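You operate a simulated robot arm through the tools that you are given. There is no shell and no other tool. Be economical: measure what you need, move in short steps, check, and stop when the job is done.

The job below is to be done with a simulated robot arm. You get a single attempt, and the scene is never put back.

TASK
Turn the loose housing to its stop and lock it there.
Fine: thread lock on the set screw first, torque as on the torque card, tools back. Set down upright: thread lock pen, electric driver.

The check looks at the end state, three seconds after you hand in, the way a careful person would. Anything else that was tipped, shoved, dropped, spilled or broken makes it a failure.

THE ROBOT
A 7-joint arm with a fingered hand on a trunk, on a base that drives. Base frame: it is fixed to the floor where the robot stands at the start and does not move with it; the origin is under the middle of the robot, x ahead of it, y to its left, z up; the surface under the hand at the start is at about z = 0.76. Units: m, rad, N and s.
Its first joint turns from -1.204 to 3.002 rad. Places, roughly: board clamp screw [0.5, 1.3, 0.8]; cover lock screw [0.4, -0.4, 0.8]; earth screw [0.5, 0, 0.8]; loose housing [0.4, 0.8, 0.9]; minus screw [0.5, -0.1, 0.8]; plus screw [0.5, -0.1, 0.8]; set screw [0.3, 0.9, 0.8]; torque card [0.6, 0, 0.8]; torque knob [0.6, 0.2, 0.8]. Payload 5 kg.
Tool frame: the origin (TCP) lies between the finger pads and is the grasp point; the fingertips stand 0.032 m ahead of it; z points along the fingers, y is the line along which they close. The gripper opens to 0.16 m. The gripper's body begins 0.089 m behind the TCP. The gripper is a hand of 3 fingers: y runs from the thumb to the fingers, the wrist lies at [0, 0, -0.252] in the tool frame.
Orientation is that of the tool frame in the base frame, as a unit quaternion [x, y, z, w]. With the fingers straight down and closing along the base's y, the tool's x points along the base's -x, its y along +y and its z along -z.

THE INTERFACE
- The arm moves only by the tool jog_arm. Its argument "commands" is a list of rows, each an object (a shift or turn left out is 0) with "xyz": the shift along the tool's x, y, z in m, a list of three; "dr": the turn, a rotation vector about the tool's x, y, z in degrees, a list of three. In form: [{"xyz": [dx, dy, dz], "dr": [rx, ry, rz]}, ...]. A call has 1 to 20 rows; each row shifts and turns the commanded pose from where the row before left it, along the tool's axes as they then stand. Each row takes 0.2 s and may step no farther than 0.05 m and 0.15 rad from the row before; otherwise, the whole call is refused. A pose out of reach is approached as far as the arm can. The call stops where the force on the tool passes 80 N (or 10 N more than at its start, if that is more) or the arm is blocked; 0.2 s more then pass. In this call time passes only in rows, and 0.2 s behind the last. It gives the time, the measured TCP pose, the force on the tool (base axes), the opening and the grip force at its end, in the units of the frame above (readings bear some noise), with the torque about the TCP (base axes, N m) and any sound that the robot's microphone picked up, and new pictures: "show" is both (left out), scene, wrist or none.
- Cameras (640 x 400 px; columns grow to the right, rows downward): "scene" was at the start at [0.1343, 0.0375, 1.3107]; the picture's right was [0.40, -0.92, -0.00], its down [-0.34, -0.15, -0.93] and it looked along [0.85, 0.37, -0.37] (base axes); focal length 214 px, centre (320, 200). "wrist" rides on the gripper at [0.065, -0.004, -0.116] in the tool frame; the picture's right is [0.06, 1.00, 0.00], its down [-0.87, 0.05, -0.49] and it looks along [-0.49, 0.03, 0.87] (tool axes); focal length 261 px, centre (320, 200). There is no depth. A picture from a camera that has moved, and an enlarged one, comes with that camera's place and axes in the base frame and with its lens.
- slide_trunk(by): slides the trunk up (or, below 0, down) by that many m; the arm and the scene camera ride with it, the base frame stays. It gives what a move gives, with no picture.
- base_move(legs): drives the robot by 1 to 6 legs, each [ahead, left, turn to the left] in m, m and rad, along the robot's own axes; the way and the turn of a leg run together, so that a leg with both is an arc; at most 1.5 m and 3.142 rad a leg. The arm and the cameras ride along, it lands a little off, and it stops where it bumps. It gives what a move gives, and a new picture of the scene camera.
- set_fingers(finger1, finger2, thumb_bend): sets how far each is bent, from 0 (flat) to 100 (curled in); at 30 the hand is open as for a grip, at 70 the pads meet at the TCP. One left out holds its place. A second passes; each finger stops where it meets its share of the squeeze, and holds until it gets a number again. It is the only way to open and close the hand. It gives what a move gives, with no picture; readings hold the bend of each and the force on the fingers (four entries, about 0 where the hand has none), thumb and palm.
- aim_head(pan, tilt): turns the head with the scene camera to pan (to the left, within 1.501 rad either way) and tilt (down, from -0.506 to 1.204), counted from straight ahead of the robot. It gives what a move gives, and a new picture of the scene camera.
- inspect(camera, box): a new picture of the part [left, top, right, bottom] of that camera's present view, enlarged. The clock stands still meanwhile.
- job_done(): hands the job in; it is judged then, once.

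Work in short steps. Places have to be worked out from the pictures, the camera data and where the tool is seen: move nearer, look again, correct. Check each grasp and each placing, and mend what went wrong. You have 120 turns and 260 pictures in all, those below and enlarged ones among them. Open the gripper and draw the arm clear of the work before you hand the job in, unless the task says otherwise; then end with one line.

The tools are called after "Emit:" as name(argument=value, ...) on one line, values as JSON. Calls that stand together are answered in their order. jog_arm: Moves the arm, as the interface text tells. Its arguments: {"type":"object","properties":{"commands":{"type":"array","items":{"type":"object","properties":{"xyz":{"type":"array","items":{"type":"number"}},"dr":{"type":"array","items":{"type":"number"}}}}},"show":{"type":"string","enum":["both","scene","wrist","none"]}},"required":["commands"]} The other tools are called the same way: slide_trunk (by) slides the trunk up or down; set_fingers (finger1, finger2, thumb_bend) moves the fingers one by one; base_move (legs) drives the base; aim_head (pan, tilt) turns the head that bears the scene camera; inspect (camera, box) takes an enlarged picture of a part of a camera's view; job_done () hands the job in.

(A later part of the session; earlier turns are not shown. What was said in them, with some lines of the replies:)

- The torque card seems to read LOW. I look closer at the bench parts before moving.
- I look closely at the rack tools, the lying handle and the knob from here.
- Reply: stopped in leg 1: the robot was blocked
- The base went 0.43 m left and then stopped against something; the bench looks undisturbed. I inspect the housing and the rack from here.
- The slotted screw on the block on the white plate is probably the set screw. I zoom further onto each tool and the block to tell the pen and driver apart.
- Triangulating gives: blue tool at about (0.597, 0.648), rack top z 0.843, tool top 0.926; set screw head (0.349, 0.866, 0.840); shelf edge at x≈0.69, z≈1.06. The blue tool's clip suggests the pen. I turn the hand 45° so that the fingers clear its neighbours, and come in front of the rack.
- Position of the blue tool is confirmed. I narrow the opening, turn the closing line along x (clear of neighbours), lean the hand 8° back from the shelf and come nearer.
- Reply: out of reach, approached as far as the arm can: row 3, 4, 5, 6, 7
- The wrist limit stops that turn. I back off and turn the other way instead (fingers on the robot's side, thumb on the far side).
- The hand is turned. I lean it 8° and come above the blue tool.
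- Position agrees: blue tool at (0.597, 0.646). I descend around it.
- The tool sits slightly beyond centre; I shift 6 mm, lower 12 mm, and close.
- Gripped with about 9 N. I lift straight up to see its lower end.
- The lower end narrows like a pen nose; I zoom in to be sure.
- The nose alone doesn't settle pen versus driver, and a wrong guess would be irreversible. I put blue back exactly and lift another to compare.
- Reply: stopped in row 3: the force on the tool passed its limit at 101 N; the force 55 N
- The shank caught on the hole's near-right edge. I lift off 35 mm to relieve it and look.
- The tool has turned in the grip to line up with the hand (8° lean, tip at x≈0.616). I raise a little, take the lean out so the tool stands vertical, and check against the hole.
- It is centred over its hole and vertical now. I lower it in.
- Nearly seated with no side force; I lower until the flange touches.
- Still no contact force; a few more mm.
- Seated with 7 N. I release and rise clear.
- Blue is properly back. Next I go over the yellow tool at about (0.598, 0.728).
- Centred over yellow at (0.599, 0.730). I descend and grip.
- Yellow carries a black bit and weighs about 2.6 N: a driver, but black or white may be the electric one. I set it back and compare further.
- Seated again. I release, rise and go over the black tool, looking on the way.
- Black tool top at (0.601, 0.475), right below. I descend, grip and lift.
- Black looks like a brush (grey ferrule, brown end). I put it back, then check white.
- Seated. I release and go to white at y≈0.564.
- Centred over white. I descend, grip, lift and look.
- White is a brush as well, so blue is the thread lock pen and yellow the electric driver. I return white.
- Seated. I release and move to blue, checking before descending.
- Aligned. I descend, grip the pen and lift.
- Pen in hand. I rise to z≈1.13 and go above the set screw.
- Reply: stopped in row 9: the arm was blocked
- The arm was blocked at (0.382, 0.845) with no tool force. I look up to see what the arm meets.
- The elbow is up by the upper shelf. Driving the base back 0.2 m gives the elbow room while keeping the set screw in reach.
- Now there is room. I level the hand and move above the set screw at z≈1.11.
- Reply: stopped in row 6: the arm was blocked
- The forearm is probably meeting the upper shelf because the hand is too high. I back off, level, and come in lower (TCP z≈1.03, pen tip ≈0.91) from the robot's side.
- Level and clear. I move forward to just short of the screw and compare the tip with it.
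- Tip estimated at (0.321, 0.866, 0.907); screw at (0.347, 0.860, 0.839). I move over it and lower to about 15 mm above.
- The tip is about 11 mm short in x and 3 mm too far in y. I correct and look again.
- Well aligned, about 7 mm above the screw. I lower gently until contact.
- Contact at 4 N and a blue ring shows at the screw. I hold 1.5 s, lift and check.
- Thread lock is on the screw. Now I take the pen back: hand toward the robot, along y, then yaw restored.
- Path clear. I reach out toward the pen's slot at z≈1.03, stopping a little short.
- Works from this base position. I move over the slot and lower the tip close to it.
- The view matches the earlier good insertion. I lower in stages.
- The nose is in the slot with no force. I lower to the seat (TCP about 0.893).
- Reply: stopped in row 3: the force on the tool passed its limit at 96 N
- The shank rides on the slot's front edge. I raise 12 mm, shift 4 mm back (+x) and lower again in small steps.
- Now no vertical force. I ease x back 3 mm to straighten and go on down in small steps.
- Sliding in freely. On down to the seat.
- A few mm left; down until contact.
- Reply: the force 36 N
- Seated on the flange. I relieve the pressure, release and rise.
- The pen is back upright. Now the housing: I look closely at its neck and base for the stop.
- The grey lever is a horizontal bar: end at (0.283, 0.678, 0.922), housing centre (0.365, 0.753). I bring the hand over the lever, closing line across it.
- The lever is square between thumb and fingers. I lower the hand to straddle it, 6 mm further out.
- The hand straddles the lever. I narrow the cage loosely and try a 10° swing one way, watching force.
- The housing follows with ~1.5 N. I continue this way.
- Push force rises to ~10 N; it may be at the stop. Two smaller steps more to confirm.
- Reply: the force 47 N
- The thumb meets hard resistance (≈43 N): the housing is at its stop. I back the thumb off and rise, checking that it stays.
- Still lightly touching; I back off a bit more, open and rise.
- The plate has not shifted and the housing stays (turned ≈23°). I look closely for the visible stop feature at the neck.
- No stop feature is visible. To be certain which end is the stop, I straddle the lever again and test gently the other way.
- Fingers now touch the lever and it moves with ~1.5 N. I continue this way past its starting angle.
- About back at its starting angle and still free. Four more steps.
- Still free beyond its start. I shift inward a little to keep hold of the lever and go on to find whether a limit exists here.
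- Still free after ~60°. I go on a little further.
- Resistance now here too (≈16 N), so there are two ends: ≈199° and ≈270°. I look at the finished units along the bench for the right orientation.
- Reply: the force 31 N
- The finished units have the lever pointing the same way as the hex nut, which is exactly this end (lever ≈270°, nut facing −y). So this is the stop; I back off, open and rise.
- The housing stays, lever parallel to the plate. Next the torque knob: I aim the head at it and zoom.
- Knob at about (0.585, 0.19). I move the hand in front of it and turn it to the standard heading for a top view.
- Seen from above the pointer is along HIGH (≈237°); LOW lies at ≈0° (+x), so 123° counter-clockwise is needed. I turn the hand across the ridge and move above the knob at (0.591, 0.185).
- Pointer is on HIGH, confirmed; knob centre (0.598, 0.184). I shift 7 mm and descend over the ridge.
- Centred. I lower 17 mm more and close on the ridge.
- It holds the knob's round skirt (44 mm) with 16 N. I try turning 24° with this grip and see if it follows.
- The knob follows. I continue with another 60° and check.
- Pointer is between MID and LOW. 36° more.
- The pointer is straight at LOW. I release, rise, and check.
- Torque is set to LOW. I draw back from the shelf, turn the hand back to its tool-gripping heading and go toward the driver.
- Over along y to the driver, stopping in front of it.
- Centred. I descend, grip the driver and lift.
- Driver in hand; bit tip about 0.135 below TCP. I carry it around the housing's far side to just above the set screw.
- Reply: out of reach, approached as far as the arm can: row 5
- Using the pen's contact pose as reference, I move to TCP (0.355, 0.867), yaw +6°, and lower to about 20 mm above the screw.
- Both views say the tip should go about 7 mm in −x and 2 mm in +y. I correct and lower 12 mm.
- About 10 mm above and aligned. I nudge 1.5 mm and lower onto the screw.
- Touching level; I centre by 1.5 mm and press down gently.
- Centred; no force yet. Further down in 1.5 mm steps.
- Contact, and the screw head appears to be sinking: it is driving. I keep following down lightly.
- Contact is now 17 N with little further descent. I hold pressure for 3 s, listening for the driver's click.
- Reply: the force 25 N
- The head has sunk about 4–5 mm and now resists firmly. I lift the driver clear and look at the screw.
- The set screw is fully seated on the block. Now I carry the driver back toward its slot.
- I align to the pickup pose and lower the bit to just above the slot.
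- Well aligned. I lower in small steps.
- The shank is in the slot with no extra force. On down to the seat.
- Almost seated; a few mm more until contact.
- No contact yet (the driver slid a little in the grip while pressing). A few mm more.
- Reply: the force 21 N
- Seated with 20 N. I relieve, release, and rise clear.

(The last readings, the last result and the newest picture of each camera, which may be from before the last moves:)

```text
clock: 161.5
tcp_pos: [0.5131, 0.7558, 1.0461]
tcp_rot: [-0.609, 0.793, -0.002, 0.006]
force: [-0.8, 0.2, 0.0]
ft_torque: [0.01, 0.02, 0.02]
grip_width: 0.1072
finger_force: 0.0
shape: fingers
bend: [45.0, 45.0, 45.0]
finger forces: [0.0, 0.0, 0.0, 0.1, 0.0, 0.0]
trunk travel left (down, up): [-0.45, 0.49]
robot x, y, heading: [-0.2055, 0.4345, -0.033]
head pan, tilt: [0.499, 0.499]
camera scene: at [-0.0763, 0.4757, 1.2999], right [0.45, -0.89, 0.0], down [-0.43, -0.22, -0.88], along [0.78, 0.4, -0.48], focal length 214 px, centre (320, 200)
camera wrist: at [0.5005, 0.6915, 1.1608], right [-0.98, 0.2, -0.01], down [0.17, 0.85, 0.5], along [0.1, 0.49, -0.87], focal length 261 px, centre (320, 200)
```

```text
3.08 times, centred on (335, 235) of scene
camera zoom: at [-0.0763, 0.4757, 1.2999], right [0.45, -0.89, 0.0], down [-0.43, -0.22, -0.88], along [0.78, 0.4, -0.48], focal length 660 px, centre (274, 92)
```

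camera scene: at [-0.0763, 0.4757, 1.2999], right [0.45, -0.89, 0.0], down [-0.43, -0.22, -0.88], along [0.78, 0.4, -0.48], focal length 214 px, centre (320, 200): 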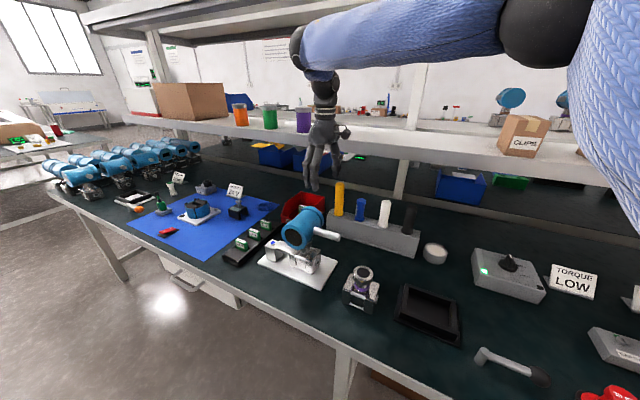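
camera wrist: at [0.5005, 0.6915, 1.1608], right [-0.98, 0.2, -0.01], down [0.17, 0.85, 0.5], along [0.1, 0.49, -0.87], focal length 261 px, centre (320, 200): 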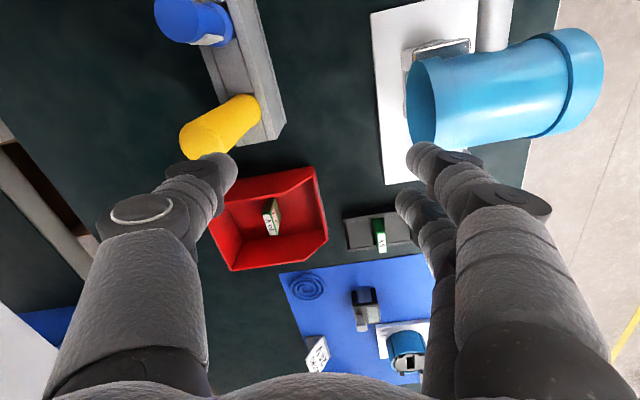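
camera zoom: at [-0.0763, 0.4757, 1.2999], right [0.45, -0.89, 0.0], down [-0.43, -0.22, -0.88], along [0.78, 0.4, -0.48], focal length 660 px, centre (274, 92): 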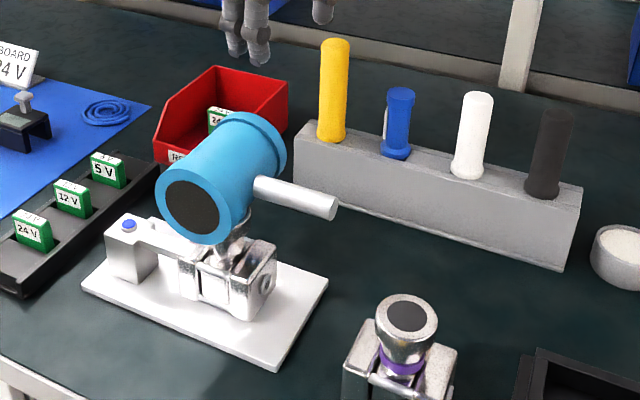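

A green lamp now shows on the torque box. I confirm it, then open the hand and draw the arm back.

Emit:
inspect(camera="scene", box=[460, 235, 610, 310])

Emit:
jog_arm(commands=[{"xyz": [0.03, 0.035, 0]}, {"xyz": [0.03, 0.035, 0]}, {"xyz": [0.03, 0.035, 0]}, {"xyz": [0.03, 0.035, -0.01]}, {"xyz": [0.03, 0.035, -0.01]}, {"xyz": [0.03, 0.035, -0.01]}, {}], show="none")

Emit:
set_fingers(finger1=30, finger2=30, thumb_bend=30)

Emit:
aim_head(pan=0.45, tilt=0.55)

```text
4.27 times, centred on (535, 272) of scene
camera zoom: at [-0.0763, 0.4757, 1.2999], right [0.45, -0.89, 0.0], down [-0.43, -0.22, -0.88], along [0.78, 0.4, -0.48], focal length 915 px, centre (-597, -109)
```

zoom: 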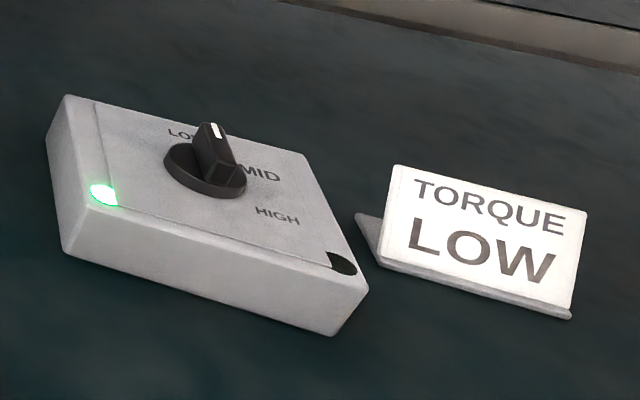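

```text
clock: 163.1
tcp_pos: [0.266, 0.6361, 1.0688]
tcp_rot: [-0.609, 0.793, -0.002, 0.005]
force: [0.6, -0.6, 0.0]
ft_torque: [0.01, 0.02, 0.01]
grip_width: 0.1075
finger_force: 0.1
shape: fingers
bend: [45.0, 45.0, 45.0]
finger forces: [0.0, 0.0, 0.0, 0.1, 0.1, 0.0]
trunk travel left (down, up): [-0.45, 0.49]
robot x, y, heading: [-0.2063, 0.4359, -0.032]
head pan, tilt: [0.499, 0.499]
```

```text
clock: 164.1
tcp_pos: [0.2663, 0.6374, 1.0707]
tcp_rot: [-0.608, 0.794, -0.001, 0.004]
force: [0.1, -0.7, 0.3]
ft_torque: [0.03, -0.03, -0.03]
grip_width: 0.1675
finger_force: 0.1
shape: fingers
bend: [30.0, 30.0, 30.0]
finger forces: [0.0, 0.0, 0.0, 0.0, 0.0, 0.0]
trunk travel left (down, up): [-0.45, 0.49]
robot x, y, heading: [-0.2078, 0.4378, -0.029]
head pan, tilt: [0.499, 0.499]
```

```text
clock: 164.8
tcp_pos: [0.2655, 0.6374, 1.0704]
tcp_rot: [-0.61, 0.793, -0.001, 0.004]
force: [-0.1, -0.1, 0.6]
ft_torque: [0.0, 0.02, -0.01]
grip_width: 0.1673
finger_force: 0.0
shape: fingers
bend: [30.0, 30.0, 30.0]
finger forces: [0.0, 0.0, 0.0, 0.0, 0.1, 0.0]
trunk travel left (down, up): [-0.45, 0.49]
robot x, y, heading: [-0.2084, 0.436, -0.029]
head pan, tilt: [0.45, 0.55]
camera scene: at [-0.0758, 0.4711, 1.2954], right [0.41, -0.91, 0.0], down [-0.48, -0.21, -0.85], along [0.78, 0.35, -0.52], focal length 214 px, centre (320, 200)
```

scene: 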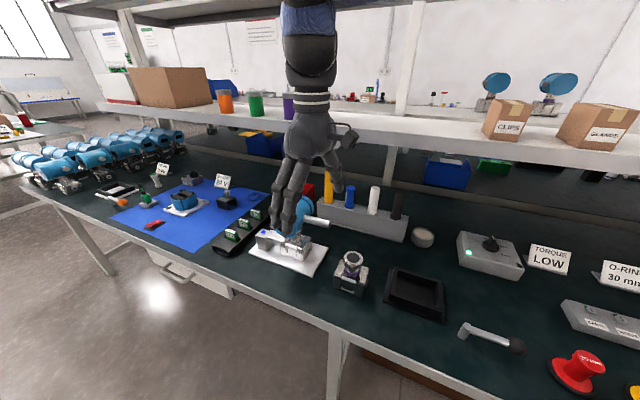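

The green lamp and LOW setting are confirmed. I draw the hand a little further back, away from the bench, then hand in.

Emit:
jog_arm(commands=[{"xyz": [0.01, 0.03, -0.02]}, {"xyz": [0.01, 0.03, -0.02]}, {"xyz": [0.01, 0.02, -0.01]}, {}], show="scene")

Emit:
inspect(camera="scene", box=[240, 170, 420, 290])

```text
clock: 165.8
tcp_pos: [0.1791, 0.6276, 1.1198]
tcp_rot: [-0.61, 0.793, -0.002, 0.003]
force: [-0.6, 0.5, 0.0]
ft_torque: [-0.01, -0.02, -0.01]
grip_width: 0.1677
finger_force: 0.0
shape: fingers
bend: [30.0, 30.0, 30.0]
finger forces: [0.0, 0.0, 0.0, 0.1, 0.0, 0.1]
trunk travel left (down, up): [-0.45, 0.49]
robot x, y, heading: [-0.2104, 0.4361, -0.029]
head pan, tilt: [0.45, 0.55]
camera scene: at [-0.0756, 0.4711, 1.2954], right [0.41, -0.91, 0.0], down [-0.48, -0.21, -0.85], along [0.78, 0.35, -0.52], focal length 214 px, centre (320, 200)
```

scene: 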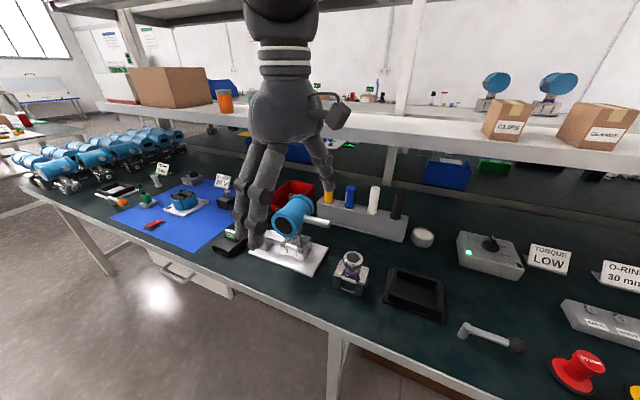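

```text
3.33 times, centred on (330, 230) of scene
camera zoom: at [-0.0756, 0.4711, 1.2954], right [0.41, -0.91, 0.0], down [-0.48, -0.21, -0.85], along [0.78, 0.35, -0.52], focal length 715 px, centre (287, 100)
```

zoom: 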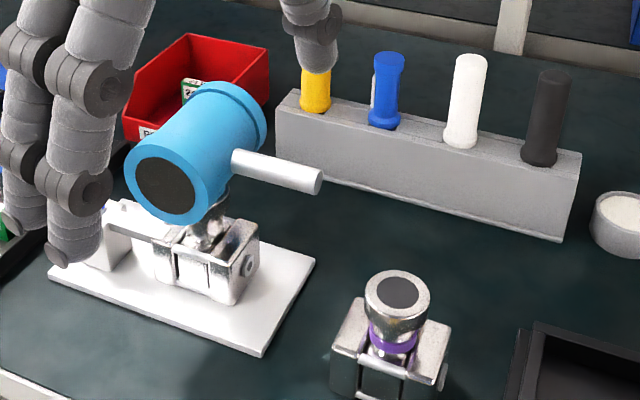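

The housing is at its stop, the screw is locked, both tools stand upright in the rack and the arm is clear. I hand in.

Emit:
job_done()

```text
The job is handed in.
```

The housing is turned to its stop and locked. Thread lock went on the set screw first, the screw was driven at LOW as the card says (green lamp on), and the thread lock pen and electric driver are back upright in the rack. The housing had two hard ends; I took the one matching how the finished units further along the bench sit, and did not push on the housing again after locking.
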